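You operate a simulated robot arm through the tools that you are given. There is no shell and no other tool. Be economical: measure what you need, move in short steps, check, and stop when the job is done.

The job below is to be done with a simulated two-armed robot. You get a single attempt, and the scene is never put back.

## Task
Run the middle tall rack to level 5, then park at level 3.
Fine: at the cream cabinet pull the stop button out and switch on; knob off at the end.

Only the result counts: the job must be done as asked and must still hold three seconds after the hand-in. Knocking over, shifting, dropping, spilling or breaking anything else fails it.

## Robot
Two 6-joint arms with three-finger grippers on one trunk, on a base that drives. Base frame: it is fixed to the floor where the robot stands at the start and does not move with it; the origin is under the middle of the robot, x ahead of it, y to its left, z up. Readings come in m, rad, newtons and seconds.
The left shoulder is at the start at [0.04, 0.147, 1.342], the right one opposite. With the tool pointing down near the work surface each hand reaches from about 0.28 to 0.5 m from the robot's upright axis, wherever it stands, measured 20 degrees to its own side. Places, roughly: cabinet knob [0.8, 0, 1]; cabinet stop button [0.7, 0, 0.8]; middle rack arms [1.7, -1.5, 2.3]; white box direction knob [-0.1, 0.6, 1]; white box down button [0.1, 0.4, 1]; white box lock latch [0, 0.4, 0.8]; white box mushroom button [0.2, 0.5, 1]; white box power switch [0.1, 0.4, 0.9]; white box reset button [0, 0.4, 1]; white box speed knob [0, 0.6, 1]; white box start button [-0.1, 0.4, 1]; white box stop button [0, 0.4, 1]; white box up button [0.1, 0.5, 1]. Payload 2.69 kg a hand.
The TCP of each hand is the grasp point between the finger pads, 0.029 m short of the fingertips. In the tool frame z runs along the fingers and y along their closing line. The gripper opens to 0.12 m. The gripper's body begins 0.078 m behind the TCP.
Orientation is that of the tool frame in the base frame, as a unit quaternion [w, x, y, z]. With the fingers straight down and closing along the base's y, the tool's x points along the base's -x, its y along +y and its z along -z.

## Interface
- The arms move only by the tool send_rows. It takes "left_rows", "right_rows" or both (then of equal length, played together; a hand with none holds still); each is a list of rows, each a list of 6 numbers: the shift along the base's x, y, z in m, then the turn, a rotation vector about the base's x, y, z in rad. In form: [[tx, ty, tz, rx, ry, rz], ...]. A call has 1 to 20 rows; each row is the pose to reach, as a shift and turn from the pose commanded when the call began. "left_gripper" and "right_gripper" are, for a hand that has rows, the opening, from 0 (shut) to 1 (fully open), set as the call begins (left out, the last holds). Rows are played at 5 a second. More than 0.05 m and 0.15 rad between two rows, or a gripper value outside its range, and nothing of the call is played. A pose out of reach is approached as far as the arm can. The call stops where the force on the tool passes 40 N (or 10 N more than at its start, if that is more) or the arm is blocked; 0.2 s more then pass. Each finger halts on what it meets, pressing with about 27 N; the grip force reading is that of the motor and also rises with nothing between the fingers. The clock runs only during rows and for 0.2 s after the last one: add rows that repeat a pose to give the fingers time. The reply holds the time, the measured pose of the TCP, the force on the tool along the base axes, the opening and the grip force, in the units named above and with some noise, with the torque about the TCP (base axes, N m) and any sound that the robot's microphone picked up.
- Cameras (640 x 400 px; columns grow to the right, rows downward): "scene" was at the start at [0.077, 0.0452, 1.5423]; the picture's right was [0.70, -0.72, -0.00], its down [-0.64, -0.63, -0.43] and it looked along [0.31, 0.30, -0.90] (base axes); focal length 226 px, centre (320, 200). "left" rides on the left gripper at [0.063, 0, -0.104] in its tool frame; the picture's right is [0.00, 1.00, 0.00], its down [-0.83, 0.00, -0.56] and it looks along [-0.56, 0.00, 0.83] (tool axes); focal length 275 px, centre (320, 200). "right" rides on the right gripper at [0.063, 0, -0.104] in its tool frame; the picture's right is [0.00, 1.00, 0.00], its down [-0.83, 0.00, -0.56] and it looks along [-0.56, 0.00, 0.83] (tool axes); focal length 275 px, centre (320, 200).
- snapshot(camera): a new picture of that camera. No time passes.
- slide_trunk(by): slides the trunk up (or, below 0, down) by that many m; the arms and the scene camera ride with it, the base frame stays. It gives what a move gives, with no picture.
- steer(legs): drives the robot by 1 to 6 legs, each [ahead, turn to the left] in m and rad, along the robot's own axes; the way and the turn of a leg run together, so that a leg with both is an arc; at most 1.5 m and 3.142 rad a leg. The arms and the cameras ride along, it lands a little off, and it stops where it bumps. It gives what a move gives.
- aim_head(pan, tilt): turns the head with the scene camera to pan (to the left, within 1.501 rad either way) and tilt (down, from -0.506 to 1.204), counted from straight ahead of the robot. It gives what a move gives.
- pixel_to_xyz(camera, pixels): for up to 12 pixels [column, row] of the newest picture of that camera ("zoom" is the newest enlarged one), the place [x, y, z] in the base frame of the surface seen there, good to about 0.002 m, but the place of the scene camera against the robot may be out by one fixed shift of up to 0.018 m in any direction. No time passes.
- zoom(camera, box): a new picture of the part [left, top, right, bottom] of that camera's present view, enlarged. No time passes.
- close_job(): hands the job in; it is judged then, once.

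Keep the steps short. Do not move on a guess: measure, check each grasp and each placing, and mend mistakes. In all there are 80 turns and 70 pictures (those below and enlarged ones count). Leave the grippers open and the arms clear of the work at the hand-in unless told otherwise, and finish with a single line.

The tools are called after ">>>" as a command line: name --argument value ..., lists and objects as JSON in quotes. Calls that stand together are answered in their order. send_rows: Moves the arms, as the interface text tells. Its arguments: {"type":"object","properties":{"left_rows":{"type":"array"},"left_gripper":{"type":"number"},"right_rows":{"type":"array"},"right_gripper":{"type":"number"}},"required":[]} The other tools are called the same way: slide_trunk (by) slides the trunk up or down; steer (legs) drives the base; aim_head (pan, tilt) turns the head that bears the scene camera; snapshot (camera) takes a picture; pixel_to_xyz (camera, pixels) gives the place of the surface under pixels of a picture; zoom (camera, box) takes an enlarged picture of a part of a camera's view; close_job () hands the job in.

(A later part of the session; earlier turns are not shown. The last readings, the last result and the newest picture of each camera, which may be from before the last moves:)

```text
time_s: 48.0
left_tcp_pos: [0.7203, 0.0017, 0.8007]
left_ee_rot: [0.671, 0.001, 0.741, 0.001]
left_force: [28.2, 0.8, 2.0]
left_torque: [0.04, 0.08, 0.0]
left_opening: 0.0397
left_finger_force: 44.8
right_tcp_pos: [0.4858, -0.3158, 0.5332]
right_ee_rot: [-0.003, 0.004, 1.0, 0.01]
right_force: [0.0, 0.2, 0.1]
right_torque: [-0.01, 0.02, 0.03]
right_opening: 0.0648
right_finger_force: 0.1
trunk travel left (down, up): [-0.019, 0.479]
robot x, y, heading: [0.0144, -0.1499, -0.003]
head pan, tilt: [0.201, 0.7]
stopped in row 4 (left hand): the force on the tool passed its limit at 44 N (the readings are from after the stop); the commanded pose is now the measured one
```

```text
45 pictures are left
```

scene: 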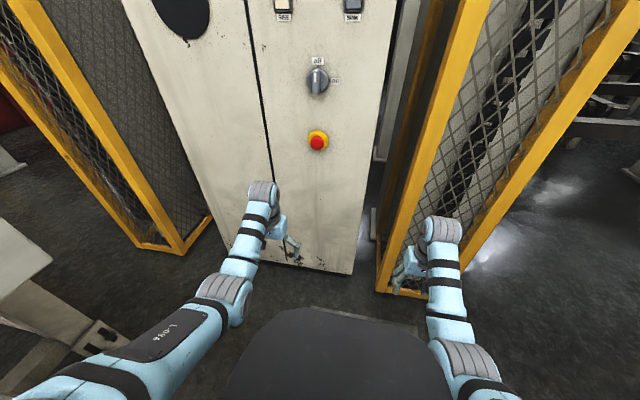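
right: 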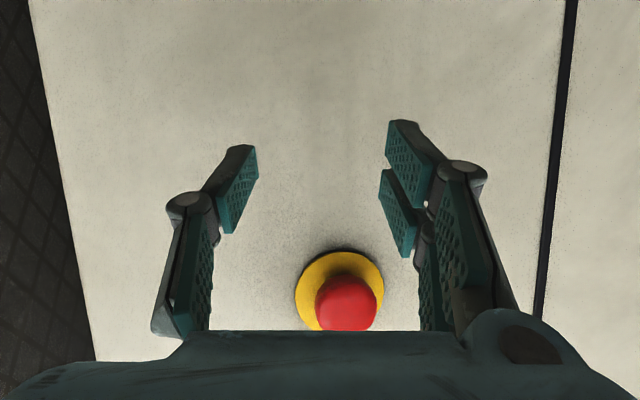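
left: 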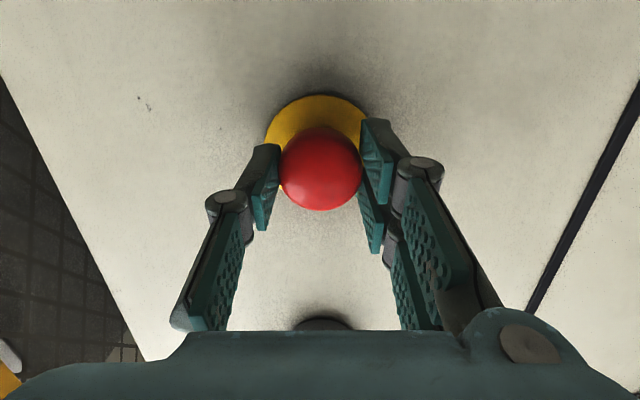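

The cap came out about 8 mm and then met a stop. I'll open, back off a bit, and measure whether it stays out.

>>> send_rows --left_rows '[[0, 0, 0, 0, 0, 0], [0, 0, 0, 0, 0, 0], [-0.02, 0, 0, 0, 0, 0], [-0.04, 0, 0, 0, 0, 0], [-0.04, 0, 0, 0, 0, 0]]' --left_gripper 0.5

>>> snapshot --camera "left"

>>> pixel_to_xyz --camera "left" --pixels '[[325, 140], [325, 150], [325, 130], [290, 130], [360, 130]]'

```text
time_s: 49.2
left_tcp_pos: [0.6754, 0.0018, 0.803]
left_ee_rot: [0.674, 0.0, 0.739, 0.001]
left_force: [-0.8, 0.1, 0.0]
left_torque: [-0.01, 0.01, -0.03]
left_opening: 0.0599
left_finger_force: 0.1
right_tcp_pos: [0.4823, -0.315, 0.5358]
right_ee_rot: [0.0, 0.005, 1.0, 0.011]
right_force: [-0.6, 0.4, 0.2]
right_torque: [0.0, 0.01, -0.04]
right_opening: 0.0651
right_finger_force: 0.1
trunk travel left (down, up): [-0.019, 0.479]
robot x, y, heading: [0.0134, -0.1474, -0.002]
head pan, tilt: [0.201, 0.7]
```

```text
44 pictures are left
```

left: 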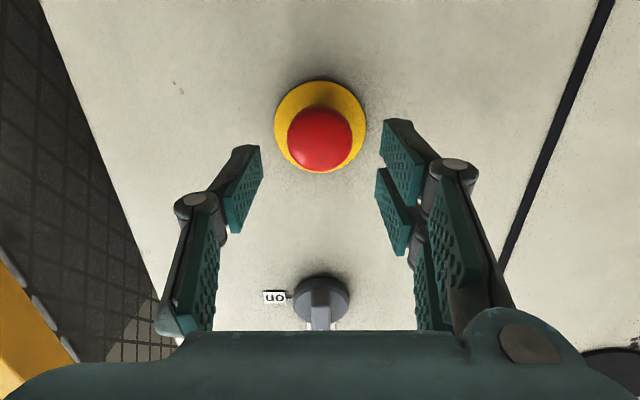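

```text
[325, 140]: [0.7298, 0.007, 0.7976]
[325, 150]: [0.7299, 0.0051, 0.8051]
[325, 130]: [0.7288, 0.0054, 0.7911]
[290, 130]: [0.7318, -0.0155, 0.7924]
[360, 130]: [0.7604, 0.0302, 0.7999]
```

The button holds, 8 mm further out. Next the knob: I'll raise the trunk 0.168 m so the open fingers come in front of it, with tips at x ≈0.704 and the handle front at 0.728.

>>> slide_trunk --by 0.168

>>> snapshot --camera "left"

```text
time_s: 51.1
left_tcp_pos: [0.6762, 0.0024, 0.9707]
left_ee_rot: [0.673, 0.0, 0.74, 0.001]
left_force: [-0.4, -0.1, 0.8]
left_torque: [0.0, 0.01, 0.0]
left_opening: 0.0599
left_finger_force: 0.1
right_tcp_pos: [0.4842, -0.315, 0.7039]
right_ee_rot: [-0.001, 0.004, 1.0, 0.01]
right_force: [0.1, -0.6, -0.6]
right_torque: [-0.03, -0.05, 0.01]
right_opening: 0.0646
right_finger_force: 0.0
trunk travel left (down, up): [-0.187, 0.311]
robot x, y, heading: [0.0135, -0.1526, -0.004]
head pan, tilt: [0.201, 0.7]
```

```text
43 pictures are left
```

left: 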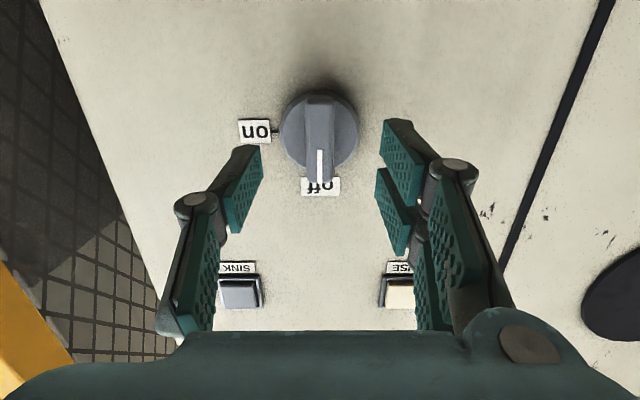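

>>> pixel_to_xyz --camera "left" --pixels '[[320, 110], [320, 125], [320, 140], [320, 155], [320, 170], [308, 130], [332, 130], [285, 125], [355, 125], [320, 95], [295, 150], [320, 180]]'

```text
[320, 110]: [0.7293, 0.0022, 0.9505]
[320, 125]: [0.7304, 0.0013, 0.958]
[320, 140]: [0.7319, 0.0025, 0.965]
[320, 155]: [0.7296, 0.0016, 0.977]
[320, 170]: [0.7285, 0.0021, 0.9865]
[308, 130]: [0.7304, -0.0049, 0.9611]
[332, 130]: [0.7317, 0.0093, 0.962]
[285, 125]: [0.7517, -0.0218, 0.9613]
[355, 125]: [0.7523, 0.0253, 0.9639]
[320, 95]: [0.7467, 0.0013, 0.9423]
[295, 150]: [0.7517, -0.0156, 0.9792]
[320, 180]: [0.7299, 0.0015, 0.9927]
```

Handle centre is y 0.002, z 0.969, front x 0.730; the skirt is at x 0.752. I'll advance 0.043 m and close on the handle.

>>> send_rows --left_rows '[[0.02, 0, 0, 0, 0, 0], [0.035, 0, 0, 0, 0, 0], [0.043, 0, 0, 0, 0, 0], [0.043, 0, 0, 0, 0, 0]]'

>>> send_rows --left_rows '[[0, 0, 0, 0, 0, 0], [0, 0, 0, 0, 0, 0], [0, 0, 0, 0, 0, 0]]' --left_gripper 0.0

>>> snapshot --camera "left"

```text
time_s: 52.1
left_tcp_pos: [0.7194, 0.0029, 0.973]
left_ee_rot: [0.673, 0.001, 0.739, 0.0]
left_force: [0.6, -0.4, 0.8]
left_torque: [-0.01, -0.03, -0.03]
left_opening: 0.0599
left_finger_force: 0.1
right_tcp_pos: [0.4841, -0.3156, 0.7066]
right_ee_rot: [-0.001, 0.004, 1.0, 0.011]
right_force: [0.3, 0.9, 0.6]
right_torque: [0.0, -0.03, 0.04]
right_opening: 0.0649
right_finger_force: 0.0
trunk travel left (down, up): [-0.187, 0.311]
robot x, y, heading: [0.0138, -0.1523, -0.0]
head pan, tilt: [0.201, 0.7]
```

```text
time_s: 52.9
left_tcp_pos: [0.718, 0.0008, 0.973]
left_ee_rot: [0.673, 0.001, 0.74, 0.0]
left_force: [0.9, -0.6, -0.3]
left_torque: [0.01, -0.07, -0.07]
left_opening: 0.018
left_finger_force: 42.9
right_tcp_pos: [0.4827, -0.3164, 0.7037]
right_ee_rot: [0.0, 0.004, 1.0, 0.011]
right_force: [0.5, 0.3, -0.1]
right_torque: [0.0, -0.02, 0.02]
right_opening: 0.0649
right_finger_force: 0.1
trunk travel left (down, up): [-0.187, 0.311]
robot x, y, heading: [0.0157, -0.1492, 0.0]
head pan, tilt: [0.201, 0.7]
```

```text
42 pictures are left
```

left: 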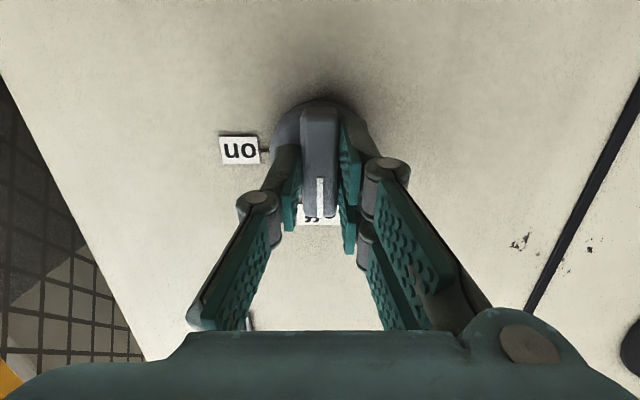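

Gripped the handle (0.018 m). I'll turn it clockwise (about +x) through 90° around the knob axis.

>>> send_rows --left_rows '[[0, -0.0006, 0, 0.143, 0, 0], [0, -0.0011, -0.0002, 0.286, 0, 0], [0, -0.0017, -0.0004, 0.428, 0, 0], [0, -0.0022, -0.0006, 0.571, 0, 0], [0, -0.0026, -0.001, 0.714, 0, 0], [0, -0.003, -0.0014, 0.857, 0, 0], [0, -0.0034, -0.0018, 1.0, 0, 0], [0, -0.0036, -0.0024, 1.142, 0, 0], [0, -0.0038, -0.0029, 1.285, 0, 0], [0, -0.004, -0.0034, 1.428, 0, 0], [0, -0.004, -0.004, 1.571, 0, 0], [0, -0.004, -0.004, 1.571, 0, 0]]'

>>> snapshot --camera "left"

>>> aim_head --pan 0.2 --tilt 0.3

>>> snapshot --camera "scene"

```text
time_s: 55.5
left_tcp_pos: [0.7187, -0.0003, 0.9709]
left_ee_rot: [0.476, 0.476, 0.522, 0.524]
left_force: [17.7, 9.9, 21.6]
left_torque: [-0.05, -0.58, -0.08]
left_opening: 0.0177
left_finger_force: 43.0
right_tcp_pos: [0.4831, -0.3138, 0.7051]
right_ee_rot: [0.0, 0.004, 1.0, 0.009]
right_force: [-0.2, 0.3, -0.9]
right_torque: [0.0, -0.03, -0.01]
right_opening: 0.0649
right_finger_force: 0.1
trunk travel left (down, up): [-0.187, 0.311]
robot x, y, heading: [0.0146, -0.1539, -0.0]
head pan, tilt: [0.201, 0.7]
```

```text
41 pictures are left
```

left: 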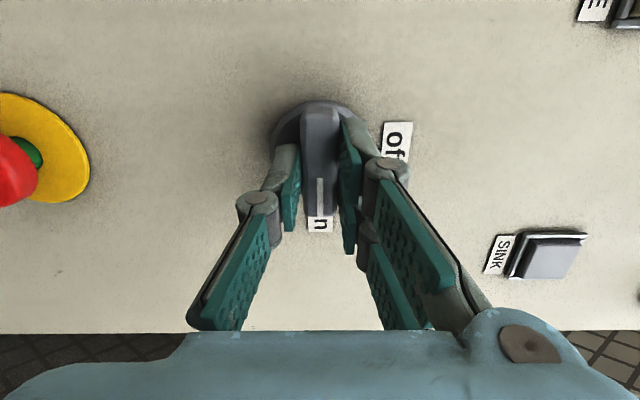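

```text
time_s: 56.4
left_tcp_pos: [0.718, 0.0008, 0.9701]
left_ee_rot: [0.477, 0.475, 0.523, 0.523]
left_force: [21.2, 10.7, 26.3]
left_torque: [0.05, -0.58, 0.65]
left_opening: 0.0181
left_finger_force: 43.7
right_tcp_pos: [0.4835, -0.3145, 0.7041]
right_ee_rot: [0.0, 0.004, 1.0, 0.011]
right_force: [0.2, 0.6, -0.7]
right_torque: [0.01, -0.01, 0.02]
right_opening: 0.0648
right_finger_force: 0.3
trunk travel left (down, up): [-0.187, 0.311]
robot x, y, heading: [0.0159, -0.1546, -0.001]
head pan, tilt: [0.201, 0.3]
```

```text
40 pictures are left
```

scene: 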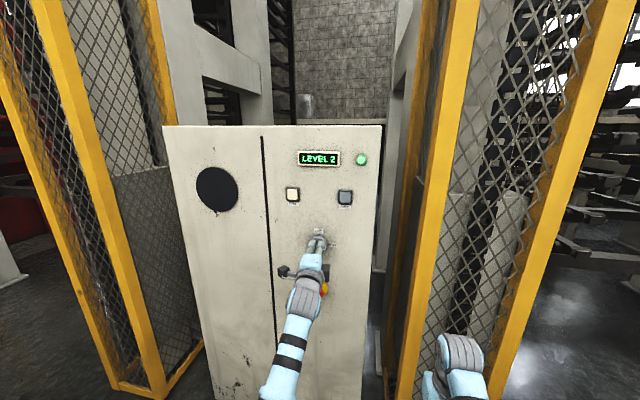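

Display reads LEVEL 2, the lamp is green and the knob points at "on". I'll release, back off and roll the hand back.

>>> send_rows --left_rows '[[0, 0, 0, 0, 0, 0], [0, 0, 0, 0, 0, 0], [-0.02, 0, 0, 0, 0, 0], [-0.043, 0, 0, 0, 0, 0], [-0.043, 0, 0, 0, 0, 0]]' --left_gripper 0.4

>>> send_rows --left_rows '[[0, 0, 0, -0.143, 0, 0], [0, 0, 0, -0.286, 0, 0], [0, 0, 0, -0.428, 0, 0], [0, 0, 0, -0.571, 0, 0], [0, 0, 0, -0.714, 0, 0], [0, 0, 0, -0.857, 0, 0], [0, 0, 0, -1.0, 0, 0], [0, 0, 0, -1.142, 0, 0], [0, 0, 0, -1.285, 0, 0], [0, 0, 0, -1.428, 0, 0], [0, 0, 0, -1.571, 0, 0], [0, 0, 0, -1.571, 0, 0]]'

>>> snapshot --camera "left"

```text
time_s: 57.6
left_tcp_pos: [0.6767, -0.0026, 0.9673]
left_ee_rot: [0.475, 0.477, 0.523, 0.523]
left_force: [0.7, 1.3, 0.3]
left_torque: [-0.01, -0.01, 0.03]
left_opening: 0.048
left_finger_force: 0.0
right_tcp_pos: [0.4827, -0.3158, 0.7045]
right_ee_rot: [0.0, 0.004, 1.0, 0.011]
right_force: [-1.0, 0.1, 0.3]
right_torque: [0.01, -0.02, -0.02]
right_opening: 0.0647
right_finger_force: 0.0
trunk travel left (down, up): [-0.187, 0.311]
robot x, y, heading: [0.0128, -0.152, 0.0]
head pan, tilt: [0.201, 0.3]
```

```text
time_s: 60.2
left_tcp_pos: [0.6754, -0.0017, 0.9686]
left_ee_rot: [0.673, -0.001, 0.74, 0.001]
left_force: [0.5, 0.3, -0.1]
left_torque: [-0.01, -0.05, 0.0]
left_opening: 0.0479
left_finger_force: 0.1
right_tcp_pos: [0.4829, -0.3159, 0.7046]
right_ee_rot: [0.0, 0.003, 1.0, 0.011]
right_force: [0.5, -0.3, -0.5]
right_torque: [-0.02, 0.04, 0.01]
right_opening: 0.0647
right_finger_force: 0.1
trunk travel left (down, up): [-0.187, 0.311]
robot x, y, heading: [0.0126, -0.1522, -0.004]
head pan, tilt: [0.201, 0.3]
```

```text
39 pictures are left
```

left: 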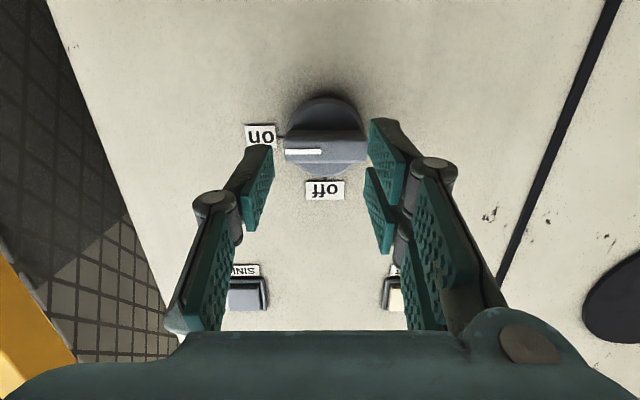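

The knob is on. I'll close the fingers, raise the trunk 0.16 m to the button height and shift left in front of RISE.

>>> slide_trunk --by 0.161

>>> send_rows --left_rows '[[0, 0.04, 0, 0, 0, 0], [0, 0.079, 0, 0, 0, 0], [0, 0.079, 0, 0, 0, 0]]' --left_gripper 0.0

>>> snapshot --camera "left"

>>> snapshot --camera "scene"

```text
time_s: 62.0
left_tcp_pos: [0.6742, -0.0024, 1.1266]
left_ee_rot: [0.673, 0.002, 0.739, 0.0]
left_force: [0.1, -0.7, -0.1]
left_torque: [-0.04, -0.01, 0.0]
left_opening: 0.0478
left_finger_force: 0.1
right_tcp_pos: [0.4827, -0.3155, 0.8653]
right_ee_rot: [0.001, 0.004, 1.0, 0.011]
right_force: [0.3, 0.7, 0.4]
right_torque: [0.01, 0.01, 0.03]
right_opening: 0.0648
right_finger_force: 0.1
trunk travel left (down, up): [-0.348, 0.15]
robot x, y, heading: [0.0121, -0.1492, -0.001]
head pan, tilt: [0.201, 0.3]
```

```text
time_s: 62.8
left_tcp_pos: [0.6763, 0.0753, 1.1284]
left_ee_rot: [0.673, 0.001, 0.74, 0.001]
left_force: [0.2, -0.1, 0.7]
left_torque: [0.0, 0.0, 0.0]
left_opening: 0.0002
left_finger_force: 27.0
right_tcp_pos: [0.4823, -0.3159, 0.8646]
right_ee_rot: [0.0, 0.004, 1.0, 0.011]
right_force: [0.9, -0.3, 0.6]
right_torque: [0.02, -0.01, -0.02]
right_opening: 0.0647
right_finger_force: 0.1
trunk travel left (down, up): [-0.348, 0.15]
robot x, y, heading: [0.0148, -0.1505, -0.001]
head pan, tilt: [0.201, 0.3]
```

```text
38 pictures are left
```

left: 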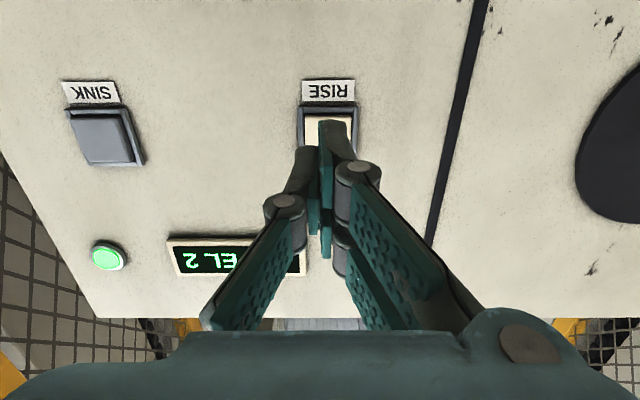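

```text
37 pictures are left
```

scene: 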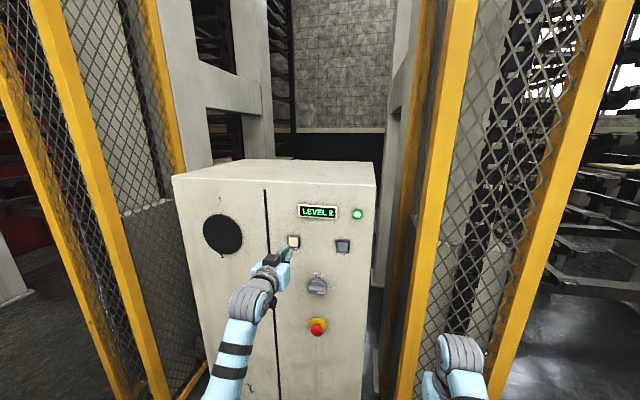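

>>> pixel_to_xyz --camera "left" --pixels '[[345, 125], [312, 120], [348, 140], [105, 135], [85, 130], [130, 140], [345, 115]]'

```text
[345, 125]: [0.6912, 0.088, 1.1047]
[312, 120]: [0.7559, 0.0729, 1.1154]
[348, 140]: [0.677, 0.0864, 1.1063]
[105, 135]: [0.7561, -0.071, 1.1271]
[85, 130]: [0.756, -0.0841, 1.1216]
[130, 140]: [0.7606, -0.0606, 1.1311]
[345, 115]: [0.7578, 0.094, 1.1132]
```

RISE's centre is about (0.756, 0.079, 1.127). The closed tips at x 0.705 are aligned, so I'll make one short press, retreat, and read the display.

>>> send_rows --left_rows '[[0.03, 0.003, 0, 0, 0, 0], [0.048, 0.003, 0, 0, 0, 0], [0.053, 0.003, 0, 0, 0, 0], [0.056, 0.003, 0, 0, 0, 0], [0.04, 0.003, 0, 0, 0, 0], [0.03, 0.003, 0, 0, 0, 0], [0.03, 0.003, 0, 0, 0, 0]]'

>>> zoom --camera "scene" --box '[240, 180, 400, 280]'

```text
time_s: 64.4
left_tcp_pos: [0.7053, 0.0796, 1.1282]
left_ee_rot: [0.673, 0.001, 0.74, 0.0]
left_force: [-0.7, -0.4, -0.4]
left_torque: [-0.02, 0.0, -0.01]
left_opening: 0.0001
left_finger_force: 26.8
right_tcp_pos: [0.4828, -0.316, 0.8643]
right_ee_rot: [0.001, 0.004, 1.0, 0.01]
right_force: [-0.6, 0.4, 0.3]
right_torque: [0.0, 0.02, 0.02]
right_opening: 0.0649
right_finger_force: 0.0
trunk travel left (down, up): [-0.348, 0.15]
robot x, y, heading: [0.0148, -0.1509, 0.0]
head pan, tilt: [0.201, 0.3]
heard: click
```

```text
4.00 times, centred on (320, 230) of scene
```

zoom: 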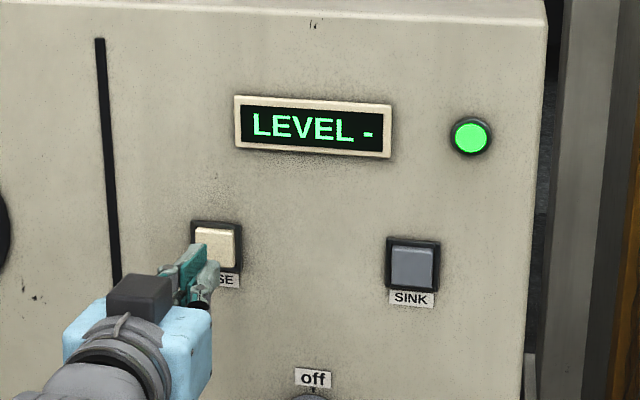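

A click, and the display shows "LEVEL -", so it is between levels. I'll wait a second clear of the button to see whether it keeps moving.

>>> send_rows --left_rows '[[0, 0, 0, 0, 0, 0], [0, 0, 0, 0, 0, 0], [0, 0, 0, 0, 0, 0], [0, 0, 0, 0, 0, 0], [0, 0, 0, 0, 0, 0], [0, 0, 0, 0, 0, 0], [0, 0, 0, 0, 0, 0], [0, 0, 0, 0, 0, 0], [0, 0, 0, 0, 0, 0], [0, 0, 0, 0, 0, 0]]'

>>> zoom --camera "scene" --box '[240, 180, 400, 280]'

```text
time_s: 66.6
left_tcp_pos: [0.7044, 0.079, 1.1284]
left_ee_rot: [0.673, 0.001, 0.74, 0.0]
left_force: [1.2, 0.5, -0.5]
left_torque: [0.01, 0.02, -0.05]
left_opening: 0.0
left_finger_force: 26.9
right_tcp_pos: [0.4823, -0.3159, 0.8642]
right_ee_rot: [0.001, 0.004, 1.0, 0.01]
right_force: [-0.5, 0.6, 0.4]
right_torque: [0.0, 0.0, 0.01]
right_opening: 0.0648
right_finger_force: 0.1
trunk travel left (down, up): [-0.348, 0.15]
robot x, y, heading: [0.0152, -0.153, 0.001]
head pan, tilt: [0.201, 0.3]
```

```text
4.00 times, centred on (320, 230) of scene
```

zoom: 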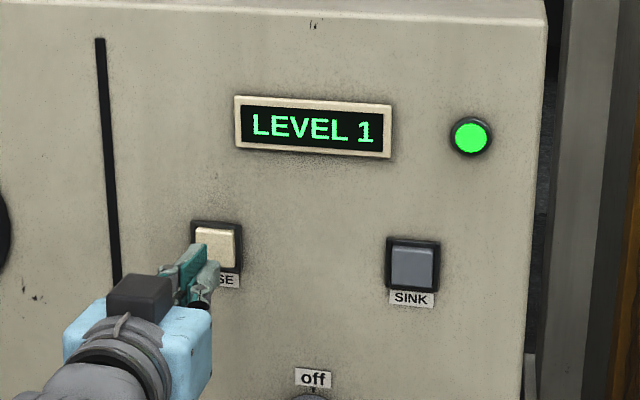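

Display now shows LEVEL 1: it went down after pressing RISE. Either the labels are swapped or it sags by itself. I'll wait again to find out.

>>> send_rows --left_rows '[[0, 0, 0, 0, 0, 0], [0, 0, 0, 0, 0, 0], [0, 0, 0, 0, 0, 0], [0, 0, 0, 0, 0, 0], [0, 0, 0, 0, 0, 0], [0, 0, 0, 0, 0, 0], [0, 0, 0, 0, 0, 0], [0, 0, 0, 0, 0, 0], [0, 0, 0, 0, 0, 0], [0, 0, 0, 0, 0, 0], [0, 0, 0, 0, 0, 0], [0, 0, 0, 0, 0, 0], [0, 0, 0, 0, 0, 0], [0, 0, 0, 0, 0, 0], [0, 0, 0, 0, 0, 0]]'

>>> zoom --camera "scene" --box '[240, 180, 400, 280]'

```text
time_s: 69.8
left_tcp_pos: [0.7054, 0.0802, 1.1266]
left_ee_rot: [0.673, 0.001, 0.74, 0.0]
left_force: [0.7, -0.1, -1.0]
left_torque: [-0.03, 0.02, 0.0]
left_opening: 0.0001
left_finger_force: 27.4
right_tcp_pos: [0.4834, -0.3152, 0.864]
right_ee_rot: [0.0, 0.004, 1.0, 0.01]
right_force: [0.8, 0.4, 0.6]
right_torque: [-0.01, 0.02, -0.02]
right_opening: 0.0651
right_finger_force: 0.0
trunk travel left (down, up): [-0.348, 0.15]
robot x, y, heading: [0.0133, -0.1522, -0.003]
head pan, tilt: [0.201, 0.3]
```

```text
4.00 times, centred on (320, 230) of scene
```

zoom: 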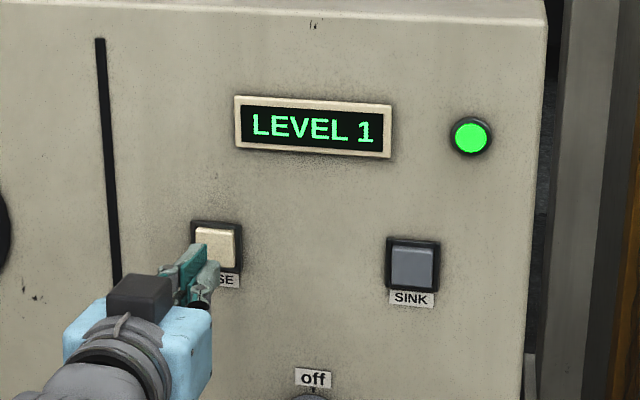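

It's steady at LEVEL 1, so the two buttons seem crossed, one level per press. I'll test SINK with one press: retreat, move to y ≈-0.076, press and back off.

>>> send_rows --left_rows '[[-0.03, 0, 0, 0, 0, 0], [-0.03, -0.045, 0, 0, 0, 0], [-0.03, -0.09, 0, 0, 0, 0], [-0.03, -0.13, 0, 0, 0, 0], [-0.03, -0.157, 0, 0, 0, 0], [-0.03, -0.157, 0, 0, 0, 0]]'

>>> snapshot --camera "left"

```text
time_s: 71.4
left_tcp_pos: [0.6824, -0.0395, 1.1227]
left_ee_rot: [0.674, 0.003, 0.737, 0.04]
left_force: [0.3, -0.1, -0.3]
left_torque: [0.02, 0.0, 0.01]
left_opening: 0.0001
left_finger_force: 27.6
right_tcp_pos: [0.4831, -0.3153, 0.8649]
right_ee_rot: [0.001, 0.003, 1.0, 0.012]
right_force: [0.4, 0.0, -0.6]
right_torque: [0.02, 0.02, -0.01]
right_opening: 0.0647
right_finger_force: 0.0
trunk travel left (down, up): [-0.348, 0.15]
robot x, y, heading: [0.0161, -0.1482, -0.002]
head pan, tilt: [0.201, 0.3]
stopped in row 6 (left hand): the arm was blocked; the commanded pose is now the measured one
```

```text
33 pictures are left
```

left: 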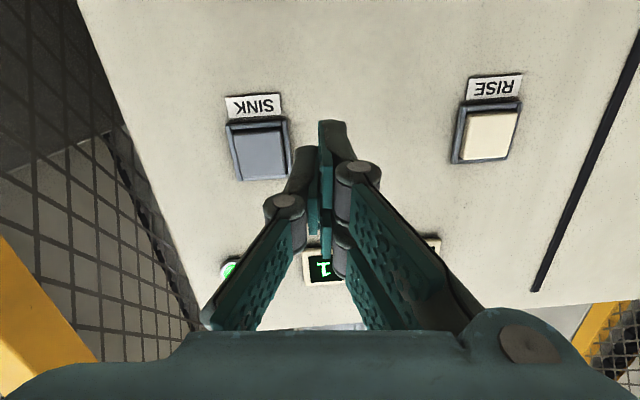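

Inward reach is limited again. Yawing the tool right by about 0.4 should relieve that and put the tip in front of SINK.

>>> send_rows --left_rows '[[0.0, 0, 0, 0, 0, -0.14], [0.0, -0.01, 0.003, 0, 0, -0.28], [0.0, -0.02, 0.007, 0, 0, -0.42], [0.0, -0.027, 0.007, 0, 0, -0.42], [0.0, -0.027, 0.007, 0, 0, -0.42]]'

>>> snapshot --camera "left"

```text
time_s: 72.6
left_tcp_pos: [0.6824, -0.0695, 1.1282]
left_ee_rot: [0.666, 0.158, 0.721, -0.106]
left_force: [-0.6, -0.4, 0.0]
left_torque: [0.01, 0.0, -0.02]
left_opening: 0.0
left_finger_force: 27.0
right_tcp_pos: [0.4826, -0.3155, 0.8648]
right_ee_rot: [0.001, 0.004, 1.0, 0.01]
right_force: [0.2, 0.5, 0.4]
right_torque: [0.0, -0.03, 0.02]
right_opening: 0.0648
right_finger_force: 0.1
trunk travel left (down, up): [-0.348, 0.15]
robot x, y, heading: [0.0166, -0.1484, -0.009]
head pan, tilt: [0.201, 0.3]
```

```text
32 pictures are left
```

left: 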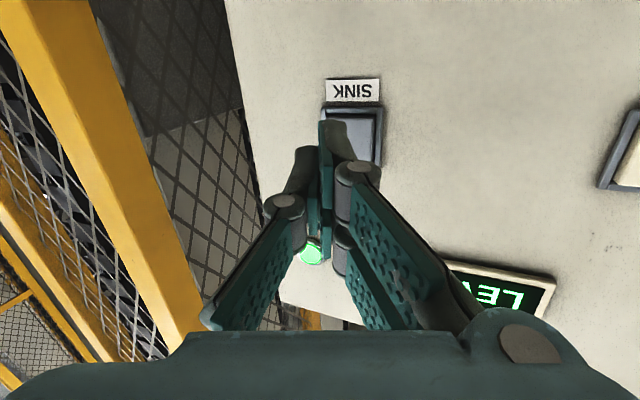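

Tip is aligned at about (0.711, -0.076, 1.125). I'll press SINK shortly and retreat.

>>> send_rows --left_rows '[[0.025, 0.002, 0, 0, 0, 0], [0.04, 0.002, 0, 0, 0, 0], [0.046, 0.002, 0, 0, 0, 0], [0.05, 0.002, 0, 0, 0, 0], [0.052, 0.002, 0, 0, 0, 0], [0.04, 0.002, 0, 0, 0, 0], [0.02, 0.002, 0, 0, 0, 0], [0.02, 0.002, 0, 0, 0, 0]]'

>>> zoom --camera "scene" --box '[240, 180, 400, 280]'

```text
time_s: 74.4
left_tcp_pos: [0.7031, -0.0681, 1.1283]
left_ee_rot: [0.665, 0.157, 0.722, -0.104]
left_force: [0.9, -0.1, -0.6]
left_torque: [0.03, 0.0, 0.0]
left_opening: 0.0001
left_finger_force: 26.7
right_tcp_pos: [0.483, -0.3148, 0.8645]
right_ee_rot: [0.0, 0.004, 1.0, 0.011]
right_force: [0.9, 0.0, 0.1]
right_torque: [-0.01, 0.0, 0.02]
right_opening: 0.0648
right_finger_force: 0.1
trunk travel left (down, up): [-0.348, 0.15]
robot x, y, heading: [0.0118, -0.149, -0.003]
head pan, tilt: [0.201, 0.3]
heard: click
```

```text
4.00 times, centred on (320, 230) of scene
```

zoom: 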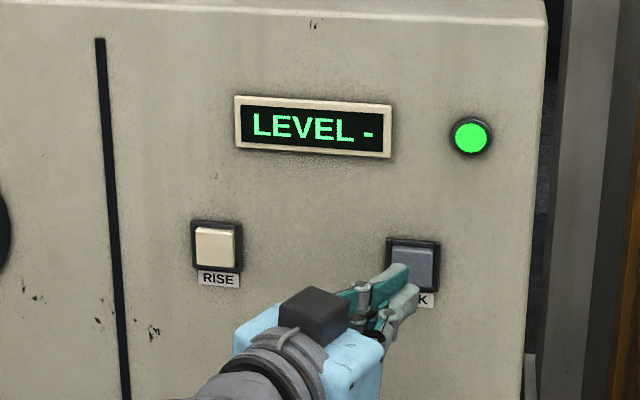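

Moving again. I'll wait about 3 s and read the level.

>>> send_rows --left_rows '[[0, 0, 0, 0, 0, 0], [0, 0, 0, 0, 0, 0], [0, 0, 0, 0, 0, 0], [0, 0, 0, 0, 0, 0], [0, 0, 0, 0, 0, 0], [0, 0, 0, 0, 0, 0], [0, 0, 0, 0, 0, 0], [0, 0, 0, 0, 0, 0], [0, 0, 0, 0, 0, 0], [0, 0, 0, 0, 0, 0], [0, 0, 0, 0, 0, 0], [0, 0, 0, 0, 0, 0], [0, 0, 0, 0, 0, 0], [0, 0, 0, 0, 0, 0], [0, 0, 0, 0, 0, 0]]'

>>> zoom --camera "scene" --box '[240, 180, 400, 280]'

```text
time_s: 77.6
left_tcp_pos: [0.7024, -0.0687, 1.1285]
left_ee_rot: [0.666, 0.157, 0.722, -0.106]
left_force: [0.8, 0.4, -0.9]
left_torque: [-0.01, 0.03, 0.02]
left_opening: 0.0002
left_finger_force: 26.9
right_tcp_pos: [0.4832, -0.3144, 0.8648]
right_ee_rot: [0.001, 0.005, 1.0, 0.011]
right_force: [0.0, -0.2, 0.5]
right_torque: [-0.04, 0.04, -0.01]
right_opening: 0.0647
right_finger_force: 0.1
trunk travel left (down, up): [-0.348, 0.15]
robot x, y, heading: [0.0163, -0.1499, -0.002]
head pan, tilt: [0.201, 0.3]
```

```text
4.00 times, centred on (320, 230) of scene
```

zoom: 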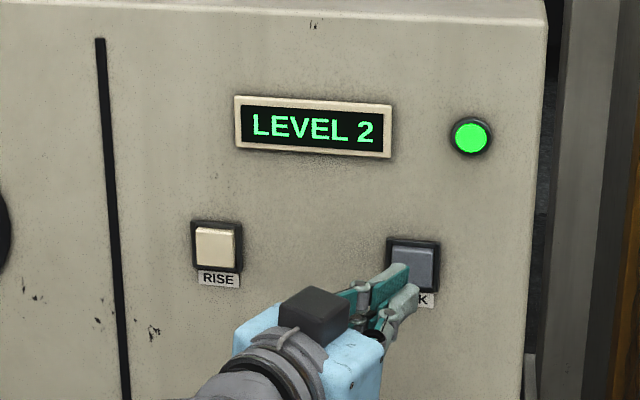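

SINK raised it to LEVEL 2, so each press is one level and the numbers go up with SINK. Next press, with the wait included.

>>> send_rows --left_rows '[[0.02, 0, 0, 0, 0, 0], [0.026, 0, 0, 0, 0, 0], [0.03, 0, 0, 0, 0, 0], [0.032, 0, 0, 0, 0, 0], [0.02, 0, 0, 0, 0, 0], [0, 0, 0, 0, 0, 0], [0, 0, 0, 0, 0, 0], [0, 0, 0, 0, 0, 0], [0, 0, 0, 0, 0, 0], [0, 0, 0, 0, 0, 0], [0, 0, 0, 0, 0, 0], [0, 0, 0, 0, 0, 0], [0, 0, 0, 0, 0, 0], [0, 0, 0, 0, 0, 0], [0, 0, 0, 0, 0, 0], [0, 0, 0, 0, 0, 0], [0, 0, 0, 0, 0, 0], [0, 0, 0, 0, 0, 0], [0, 0, 0, 0, 0, 0], [0, 0, 0, 0, 0, 0]]'

>>> zoom --camera "scene" --box '[240, 180, 400, 280]'

```text
time_s: 81.8
left_tcp_pos: [0.7031, -0.0675, 1.1283]
left_ee_rot: [0.666, 0.157, 0.721, -0.105]
left_force: [0.2, 0.2, -1.2]
left_torque: [0.0, -0.01, -0.01]
left_opening: 0.0002
left_finger_force: 27.1
right_tcp_pos: [0.4836, -0.3145, 0.8646]
right_ee_rot: [-0.001, 0.004, 1.0, 0.011]
right_force: [0.2, -0.3, 0.0]
right_torque: [-0.01, 0.01, -0.02]
right_opening: 0.0646
right_finger_force: 0.0
trunk travel left (down, up): [-0.348, 0.15]
robot x, y, heading: [0.0129, -0.1512, 0.005]
head pan, tilt: [0.201, 0.3]
heard: click
```

```text
4.00 times, centred on (320, 230) of scene
```

zoom: 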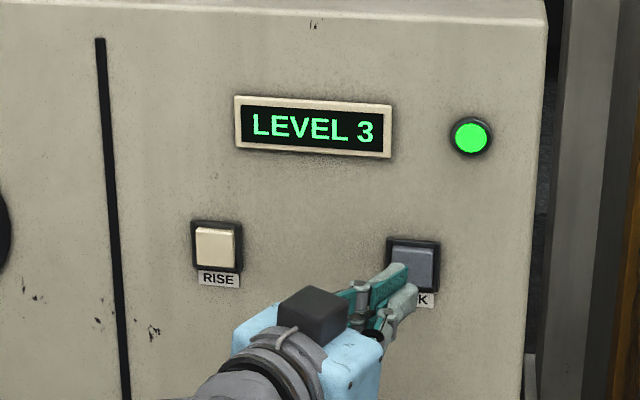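

LEVEL 3. Same press again for 4.

>>> send_rows --left_rows '[[0.02, 0, 0, 0, 0, 0], [0.026, 0, 0, 0, 0, 0], [0.03, 0, 0, 0, 0, 0], [0.032, 0, 0, 0, 0, 0], [0.02, 0, 0, 0, 0, 0], [0, 0, 0, 0, 0, 0], [0, 0, 0, 0, 0, 0], [0, 0, 0, 0, 0, 0], [0, 0, 0, 0, 0, 0], [0, 0, 0, 0, 0, 0], [0, 0, 0, 0, 0, 0], [0, 0, 0, 0, 0, 0], [0, 0, 0, 0, 0, 0], [0, 0, 0, 0, 0, 0], [0, 0, 0, 0, 0, 0], [0, 0, 0, 0, 0, 0], [0, 0, 0, 0, 0, 0], [0, 0, 0, 0, 0, 0], [0, 0, 0, 0, 0, 0], [0, 0, 0, 0, 0, 0]]'

>>> zoom --camera "scene" --box '[240, 180, 400, 280]'

```text
time_s: 86.0
left_tcp_pos: [0.702, -0.067, 1.1274]
left_ee_rot: [0.667, 0.157, 0.721, -0.106]
left_force: [0.0, 0.5, 0.6]
left_torque: [0.01, 0.0, 0.0]
left_opening: 0.0
left_finger_force: 27.1
right_tcp_pos: [0.4824, -0.3157, 0.8644]
right_ee_rot: [0.0, 0.004, 1.0, 0.011]
right_force: [-0.8, 0.2, 0.5]
right_torque: [0.01, 0.02, 0.01]
right_opening: 0.0648
right_finger_force: 0.0
trunk travel left (down, up): [-0.348, 0.15]
robot x, y, heading: [0.01, -0.1507, -0.003]
head pan, tilt: [0.201, 0.3]
heard: click
```

```text
4.00 times, centred on (320, 230) of scene
```

zoom: 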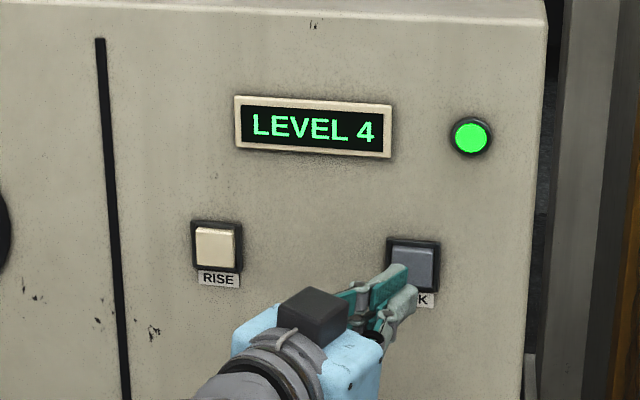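

LEVEL 4. One more press for 5.

>>> send_rows --left_rows '[[0.02, 0, 0, 0, 0, 0], [0.026, 0, 0, 0, 0, 0], [0.03, 0, 0, 0, 0, 0], [0.032, 0, 0, 0, 0, 0], [0.02, 0, 0, 0, 0, 0], [0, 0, 0, 0, 0, 0], [0, 0, 0, 0, 0, 0], [0, 0, 0, 0, 0, 0], [0, 0, 0, 0, 0, 0], [0, 0, 0, 0, 0, 0], [0, 0, 0, 0, 0, 0], [0, 0, 0, 0, 0, 0], [0, 0, 0, 0, 0, 0], [0, 0, 0, 0, 0, 0], [0, 0, 0, 0, 0, 0], [0, 0, 0, 0, 0, 0], [0, 0, 0, 0, 0, 0], [0, 0, 0, 0, 0, 0], [0, 0, 0, 0, 0, 0], [0, 0, 0, 0, 0, 0]]'

>>> zoom --camera "scene" --box '[240, 180, 400, 280]'

```text
time_s: 90.2
left_tcp_pos: [0.7014, -0.0659, 1.1297]
left_ee_rot: [0.666, 0.157, 0.721, -0.106]
left_force: [1.0, 1.1, 0.2]
left_torque: [0.01, -0.03, 0.0]
left_opening: 0.0001
left_finger_force: 26.6
right_tcp_pos: [0.4835, -0.3149, 0.8646]
right_ee_rot: [0.0, 0.004, 1.0, 0.01]
right_force: [-0.5, 0.0, 0.1]
right_torque: [0.0, -0.01, 0.02]
right_opening: 0.0648
right_finger_force: 0.1
trunk travel left (down, up): [-0.348, 0.15]
robot x, y, heading: [0.0139, -0.1558, -0.001]
head pan, tilt: [0.201, 0.3]
heard: click
```

```text
4.00 times, centred on (320, 230) of scene
```

zoom: 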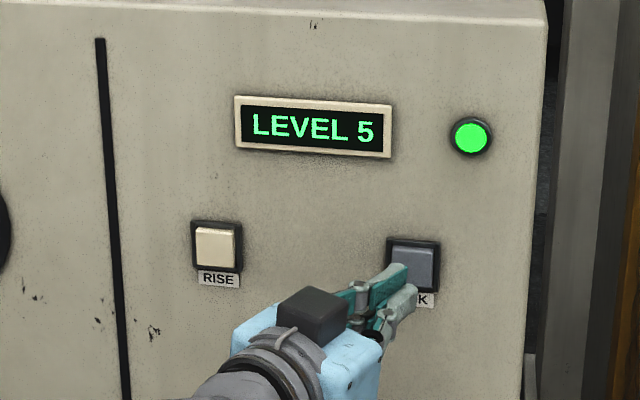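

LEVEL 5 reached. Now back to RISE, which steps the level down: retreat, un-yaw and move left.

>>> send_rows --left_rows '[[-0.015, 0, 0, 0, 0, 0], [-0.015, 0.04, 0, 0, 0, 0.13], [-0.015, 0.08, 0, 0, 0, 0.26], [-0.015, 0.12, 0, 0, 0, 0.375], [-0.015, 0.146, 0, 0, 0, 0.375], [-0.015, 0.146, 0, 0, 0, 0.375]]'

>>> snapshot --camera "left"

```text
time_s: 91.6
left_tcp_pos: [0.6865, 0.0792, 1.1284]
left_ee_rot: [0.674, 0.019, 0.738, 0.021]
left_force: [-0.3, -0.3, 0.5]
left_torque: [0.02, 0.02, 0.02]
left_opening: 0.0001
left_finger_force: 26.7
right_tcp_pos: [0.4835, -0.3161, 0.8643]
right_ee_rot: [0.001, 0.004, 1.0, 0.011]
right_force: [0.2, -0.5, 0.1]
right_torque: [0.01, -0.01, 0.02]
right_opening: 0.0649
right_finger_force: 0.1
trunk travel left (down, up): [-0.348, 0.15]
robot x, y, heading: [0.0134, -0.1516, 0.002]
head pan, tilt: [0.201, 0.3]
```

```text
26 pictures are left
```

left: 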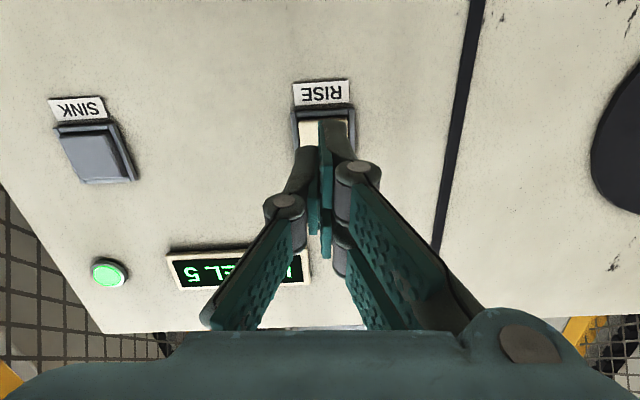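

Aligned with RISE. One press to x ≈0.732, then wait.

>>> send_rows --left_rows '[[0.025, 0, 0, 0, 0, 0], [0.038, 0, 0, 0, 0, 0], [0.042, 0, 0, 0, 0, 0], [0.0455, 0, 0, 0, 0, 0], [0.03, 0, 0, 0, 0, 0], [0.015, 0, 0, 0, 0, 0], [0.015, 0, 0, 0, 0, 0], [0.015, 0, 0, 0, 0, 0], [0.015, 0, 0, 0, 0, 0], [0.015, 0, 0, 0, 0, 0], [0.015, 0, 0, 0, 0, 0], [0.015, 0, 0, 0, 0, 0], [0.015, 0, 0, 0, 0, 0], [0.015, 0, 0, 0, 0, 0], [0.015, 0, 0, 0, 0, 0], [0.015, 0, 0, 0, 0, 0], [0.015, 0, 0, 0, 0, 0], [0.015, 0, 0, 0, 0, 0], [0.015, 0, 0, 0, 0, 0], [0.015, 0, 0, 0, 0, 0]]'

>>> zoom --camera "scene" --box '[240, 180, 400, 280]'

```text
time_s: 95.8
left_tcp_pos: [0.7028, 0.0794, 1.1276]
left_ee_rot: [0.674, 0.02, 0.738, 0.021]
left_force: [-0.4, 0.1, 1.0]
left_torque: [0.03, -0.01, 0.02]
left_opening: 0.0002
left_finger_force: 27.0
right_tcp_pos: [0.483, -0.3151, 0.8654]
right_ee_rot: [0.0, 0.004, 1.0, 0.011]
right_force: [0.5, 0.3, -0.5]
right_torque: [0.03, 0.0, 0.03]
right_opening: 0.0648
right_finger_force: 0.0
trunk travel left (down, up): [-0.348, 0.15]
robot x, y, heading: [0.0179, -0.1526, 0.002]
head pan, tilt: [0.201, 0.3]
heard: click
```

```text
4.00 times, centred on (320, 230) of scene
```

zoom: 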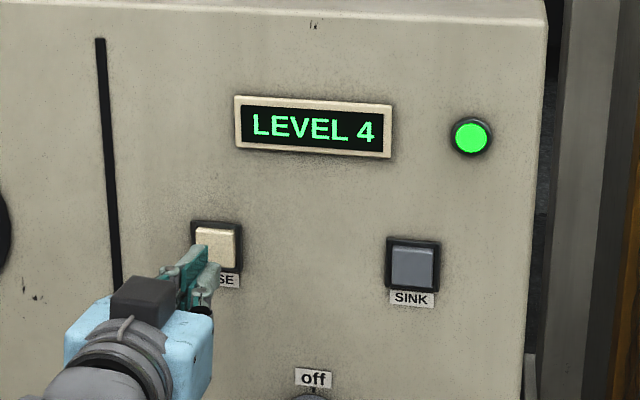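

LEVEL 4. One more RISE press for 3.

>>> send_rows --left_rows '[[0.01, 0, 0, 0, 0, 0], [0.023, 0, 0, 0, 0, 0], [0.027, 0, 0, 0, 0, 0], [0.0305, 0, 0, 0, 0, 0], [0.015, 0, 0, 0, 0, 0], [0.0, 0, 0, 0, 0, 0], [-0.015, 0, 0, 0, 0, 0], [-0.015, 0, 0, 0, 0, 0], [-0.015, 0, 0, 0, 0, 0], [-0.015, 0, 0, 0, 0, 0], [-0.015, 0, 0, 0, 0, 0], [-0.015, 0, 0, 0, 0, 0], [-0.015, 0, 0, 0, 0, 0], [-0.015, 0, 0, 0, 0, 0], [-0.015, 0, 0, 0, 0, 0], [-0.015, 0, 0, 0, 0, 0], [-0.015, 0, 0, 0, 0, 0], [-0.015, 0, 0, 0, 0, 0], [-0.015, 0, 0, 0, 0, 0], [-0.015, 0, 0, 0, 0, 0]]'

>>> zoom --camera "scene" --box '[240, 180, 400, 280]'

```text
time_s: 100.0
left_tcp_pos: [0.6871, 0.0788, 1.1268]
left_ee_rot: [0.674, 0.021, 0.738, 0.02]
left_force: [-0.4, 0.3, 0.0]
left_torque: [0.01, 0.02, -0.03]
left_opening: 0.0002
left_finger_force: 27.1
right_tcp_pos: [0.4818, -0.3141, 0.864]
right_ee_rot: [0.0, 0.004, 1.0, 0.011]
right_force: [0.7, 0.4, 0.9]
right_torque: [0.01, -0.01, -0.03]
right_opening: 0.0652
right_finger_force: 0.1
trunk travel left (down, up): [-0.348, 0.15]
robot x, y, heading: [0.012, -0.1527, -0.002]
head pan, tilt: [0.201, 0.3]
heard: click
```

```text
4.00 times, centred on (320, 230) of scene
```

zoom: 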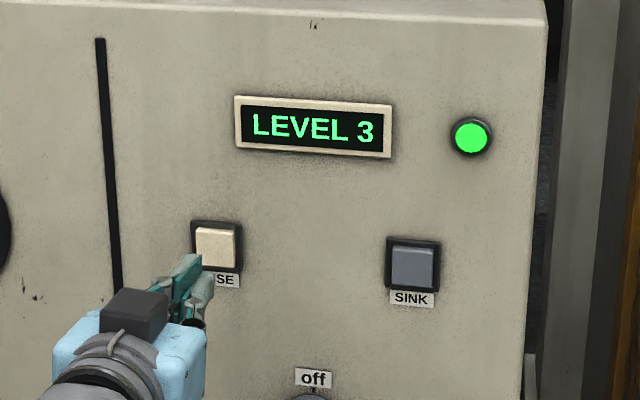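

LEVEL 3. Next the knob off: I'll move back to the knob's column, open to 0.048, and roll +1.513 to match the horizontal handle, then lower the trunk.

>>> send_rows --left_rows '[[-0.01, -0.03, 0, 0, 0, 0], [-0.01, -0.06, 0, 0.08, 0, 0], [-0.01, -0.079, 0, 0.22, 0, 0], [-0.01, -0.079, 0, 0.36, 0, 0], [-0.01, -0.079, 0, 0.5, 0, 0], [-0.01, -0.079, 0, 0.64, 0, 0], [-0.01, -0.079, 0, 0.78, 0, 0], [-0.01, -0.079, 0, 0.92, 0, 0], [-0.01, -0.079, 0, 1.06, 0, 0], [-0.01, -0.079, 0, 1.2, 0, 0], [-0.01, -0.079, 0, 1.34, 0, 0], [-0.01, -0.079, 0, 1.48, 0, 0], [-0.01, -0.079, 0, 1.513, 0, 0], [-0.01, -0.079, 0, 1.513, 0, 0]]' --left_gripper 0.4

>>> slide_trunk --by -0.159

>>> snapshot --camera "left"

```text
time_s: 103.0
left_tcp_pos: [0.6771, -0.0005, 1.1266]
left_ee_rot: [0.477, 0.477, 0.523, 0.521]
left_force: [-0.3, 0.4, -0.5]
left_torque: [0.01, -0.04, 0.0]
left_opening: 0.0481
left_finger_force: 0.1
right_tcp_pos: [0.4838, -0.3162, 0.8642]
right_ee_rot: [0.0, 0.004, 1.0, 0.011]
right_force: [-0.4, 0.3, -0.3]
right_torque: [0.0, -0.03, 0.0]
right_opening: 0.0648
right_finger_force: 0.1
trunk travel left (down, up): [-0.348, 0.15]
robot x, y, heading: [0.0131, -0.1491, -0.005]
head pan, tilt: [0.201, 0.3]
```

```text
time_s: 104.8
left_tcp_pos: [0.6775, 0.0002, 0.9709]
left_ee_rot: [0.476, 0.478, 0.522, 0.522]
left_force: [-0.2, 0.1, 0.4]
left_torque: [0.0, -0.01, 0.03]
left_opening: 0.0479
left_finger_force: 0.1
right_tcp_pos: [0.4828, -0.3152, 0.7064]
right_ee_rot: [-0.001, 0.004, 1.0, 0.01]
right_force: [0.3, 0.1, 0.9]
right_torque: [0.03, -0.02, -0.01]
right_opening: 0.0646
right_finger_force: 0.1
trunk travel left (down, up): [-0.189, 0.309]
robot x, y, heading: [0.0108, -0.1522, -0.006]
head pan, tilt: [0.201, 0.3]
```

```text
23 pictures are left
```

left: 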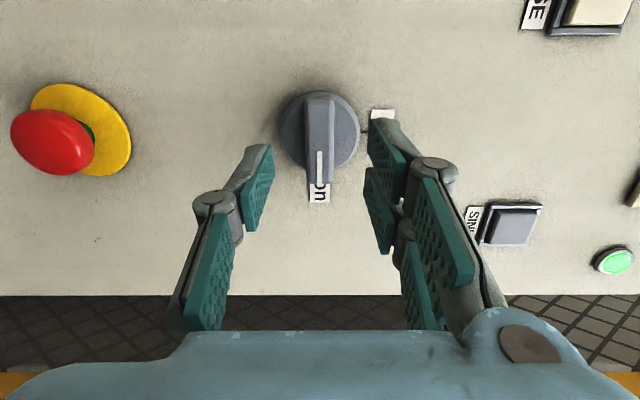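

Lined up with the handle. Advance and close.

>>> send_rows --left_rows '[[0.02, 0, -0.001, 0, 0, 0], [0.034, 0, -0.001, 0, 0, 0], [0.0415, 0, -0.001, 0, 0, 0], [0.0415, 0, -0.001, 0, 0, 0]]'

>>> send_rows --left_rows '[[0, 0, 0, 0, 0, 0], [0, 0, 0, 0, 0, 0], [0, 0, 0, 0, 0, 0]]' --left_gripper 0.0

```text
time_s: 105.8
left_tcp_pos: [0.7183, -0.0001, 0.9706]
left_ee_rot: [0.477, 0.478, 0.522, 0.522]
left_force: [0.7, 0.2, 0.0]
left_torque: [0.0, 0.03, 0.0]
left_opening: 0.0478
left_finger_force: 0.1
right_tcp_pos: [0.4823, -0.3146, 0.7068]
right_ee_rot: [0.001, 0.003, 1.0, 0.01]
right_force: [0.6, -0.6, 0.2]
right_torque: [-0.01, 0.01, -0.01]
right_opening: 0.0645
right_finger_force: 0.1
trunk travel left (down, up): [-0.189, 0.309]
robot x, y, heading: [0.0139, -0.1542, 0.002]
head pan, tilt: [0.201, 0.3]
```

```text
time_s: 106.7
left_tcp_pos: [0.7176, 0.0016, 0.9694]
left_ee_rot: [0.476, 0.477, 0.522, 0.522]
left_force: [3.1, -0.9, 2.8]
left_torque: [0.01, -0.06, -0.06]
left_opening: 0.0176
left_finger_force: 43.2
right_tcp_pos: [0.4815, -0.3145, 0.7071]
right_ee_rot: [0.0, 0.005, 1.0, 0.011]
right_force: [-0.6, 0.4, 0.7]
right_torque: [0.02, 0.0, -0.02]
right_opening: 0.065
right_finger_force: 0.1
trunk travel left (down, up): [-0.189, 0.309]
robot x, y, heading: [0.0122, -0.1533, -0.005]
head pan, tilt: [0.201, 0.3]
```

Gripped (0.018). Turn back 90° counter-clockwise.

>>> send_rows --left_rows '[[0, 0, 0, -0.143, 0, 0], [0, 0, 0, -0.286, 0, 0], [0, 0, 0, -0.428, 0, 0], [0, 0, 0, -0.571, 0, 0], [0, 0, 0, -0.714, 0, 0], [0, 0.0005, 0, -0.857, 0, 0], [0, 0.001, 0, -1.0, 0, 0], [0, 0.001, 0.0005, -1.142, 0, 0], [0, 0.001, 0.001, -1.285, 0, 0], [0, 0.001, 0.001, -1.428, 0, 0], [0, 0.001, 0.001, -1.571, 0, 0], [0, 0.001, 0.001, -1.571, 0, 0]]'

>>> snapshot --camera "left"

>>> zoom --camera "scene" --box '[240, 130, 400, 230]'

```text
time_s: 109.2
left_tcp_pos: [0.7178, 0.0021, 0.97]
left_ee_rot: [0.675, -0.001, 0.738, -0.001]
left_force: [16.2, 4.5, 19.2]
left_torque: [0.09, -1.07, 0.02]
left_opening: 0.0182
left_finger_force: 43.2
right_tcp_pos: [0.4832, -0.315, 0.7071]
right_ee_rot: [0.0, 0.005, 1.0, 0.011]
right_force: [0.3, -1.1, 0.2]
right_torque: [0.03, 0.0, 0.0]
right_opening: 0.0649
right_finger_force: 0.0
trunk travel left (down, up): [-0.189, 0.309]
robot x, y, heading: [0.0143, -0.1528, -0.002]
head pan, tilt: [0.201, 0.3]
```

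```text
22 pictures are left
```

left: 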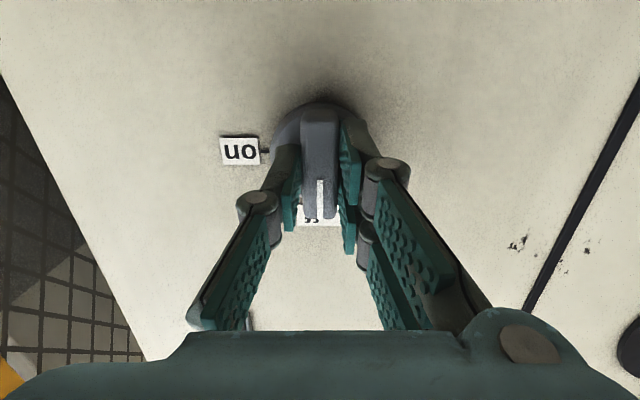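

```text
4.00 times, centred on (320, 180) of scene
```

zoom: 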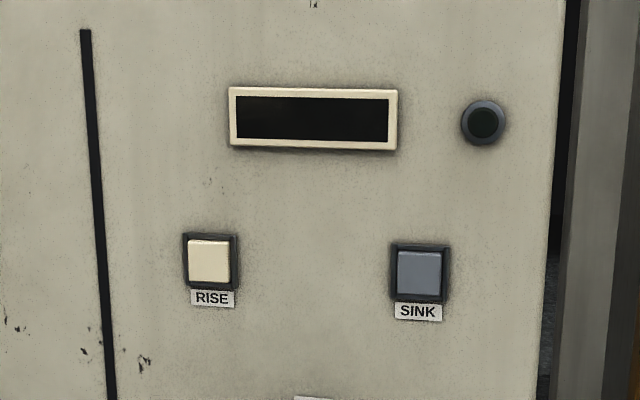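

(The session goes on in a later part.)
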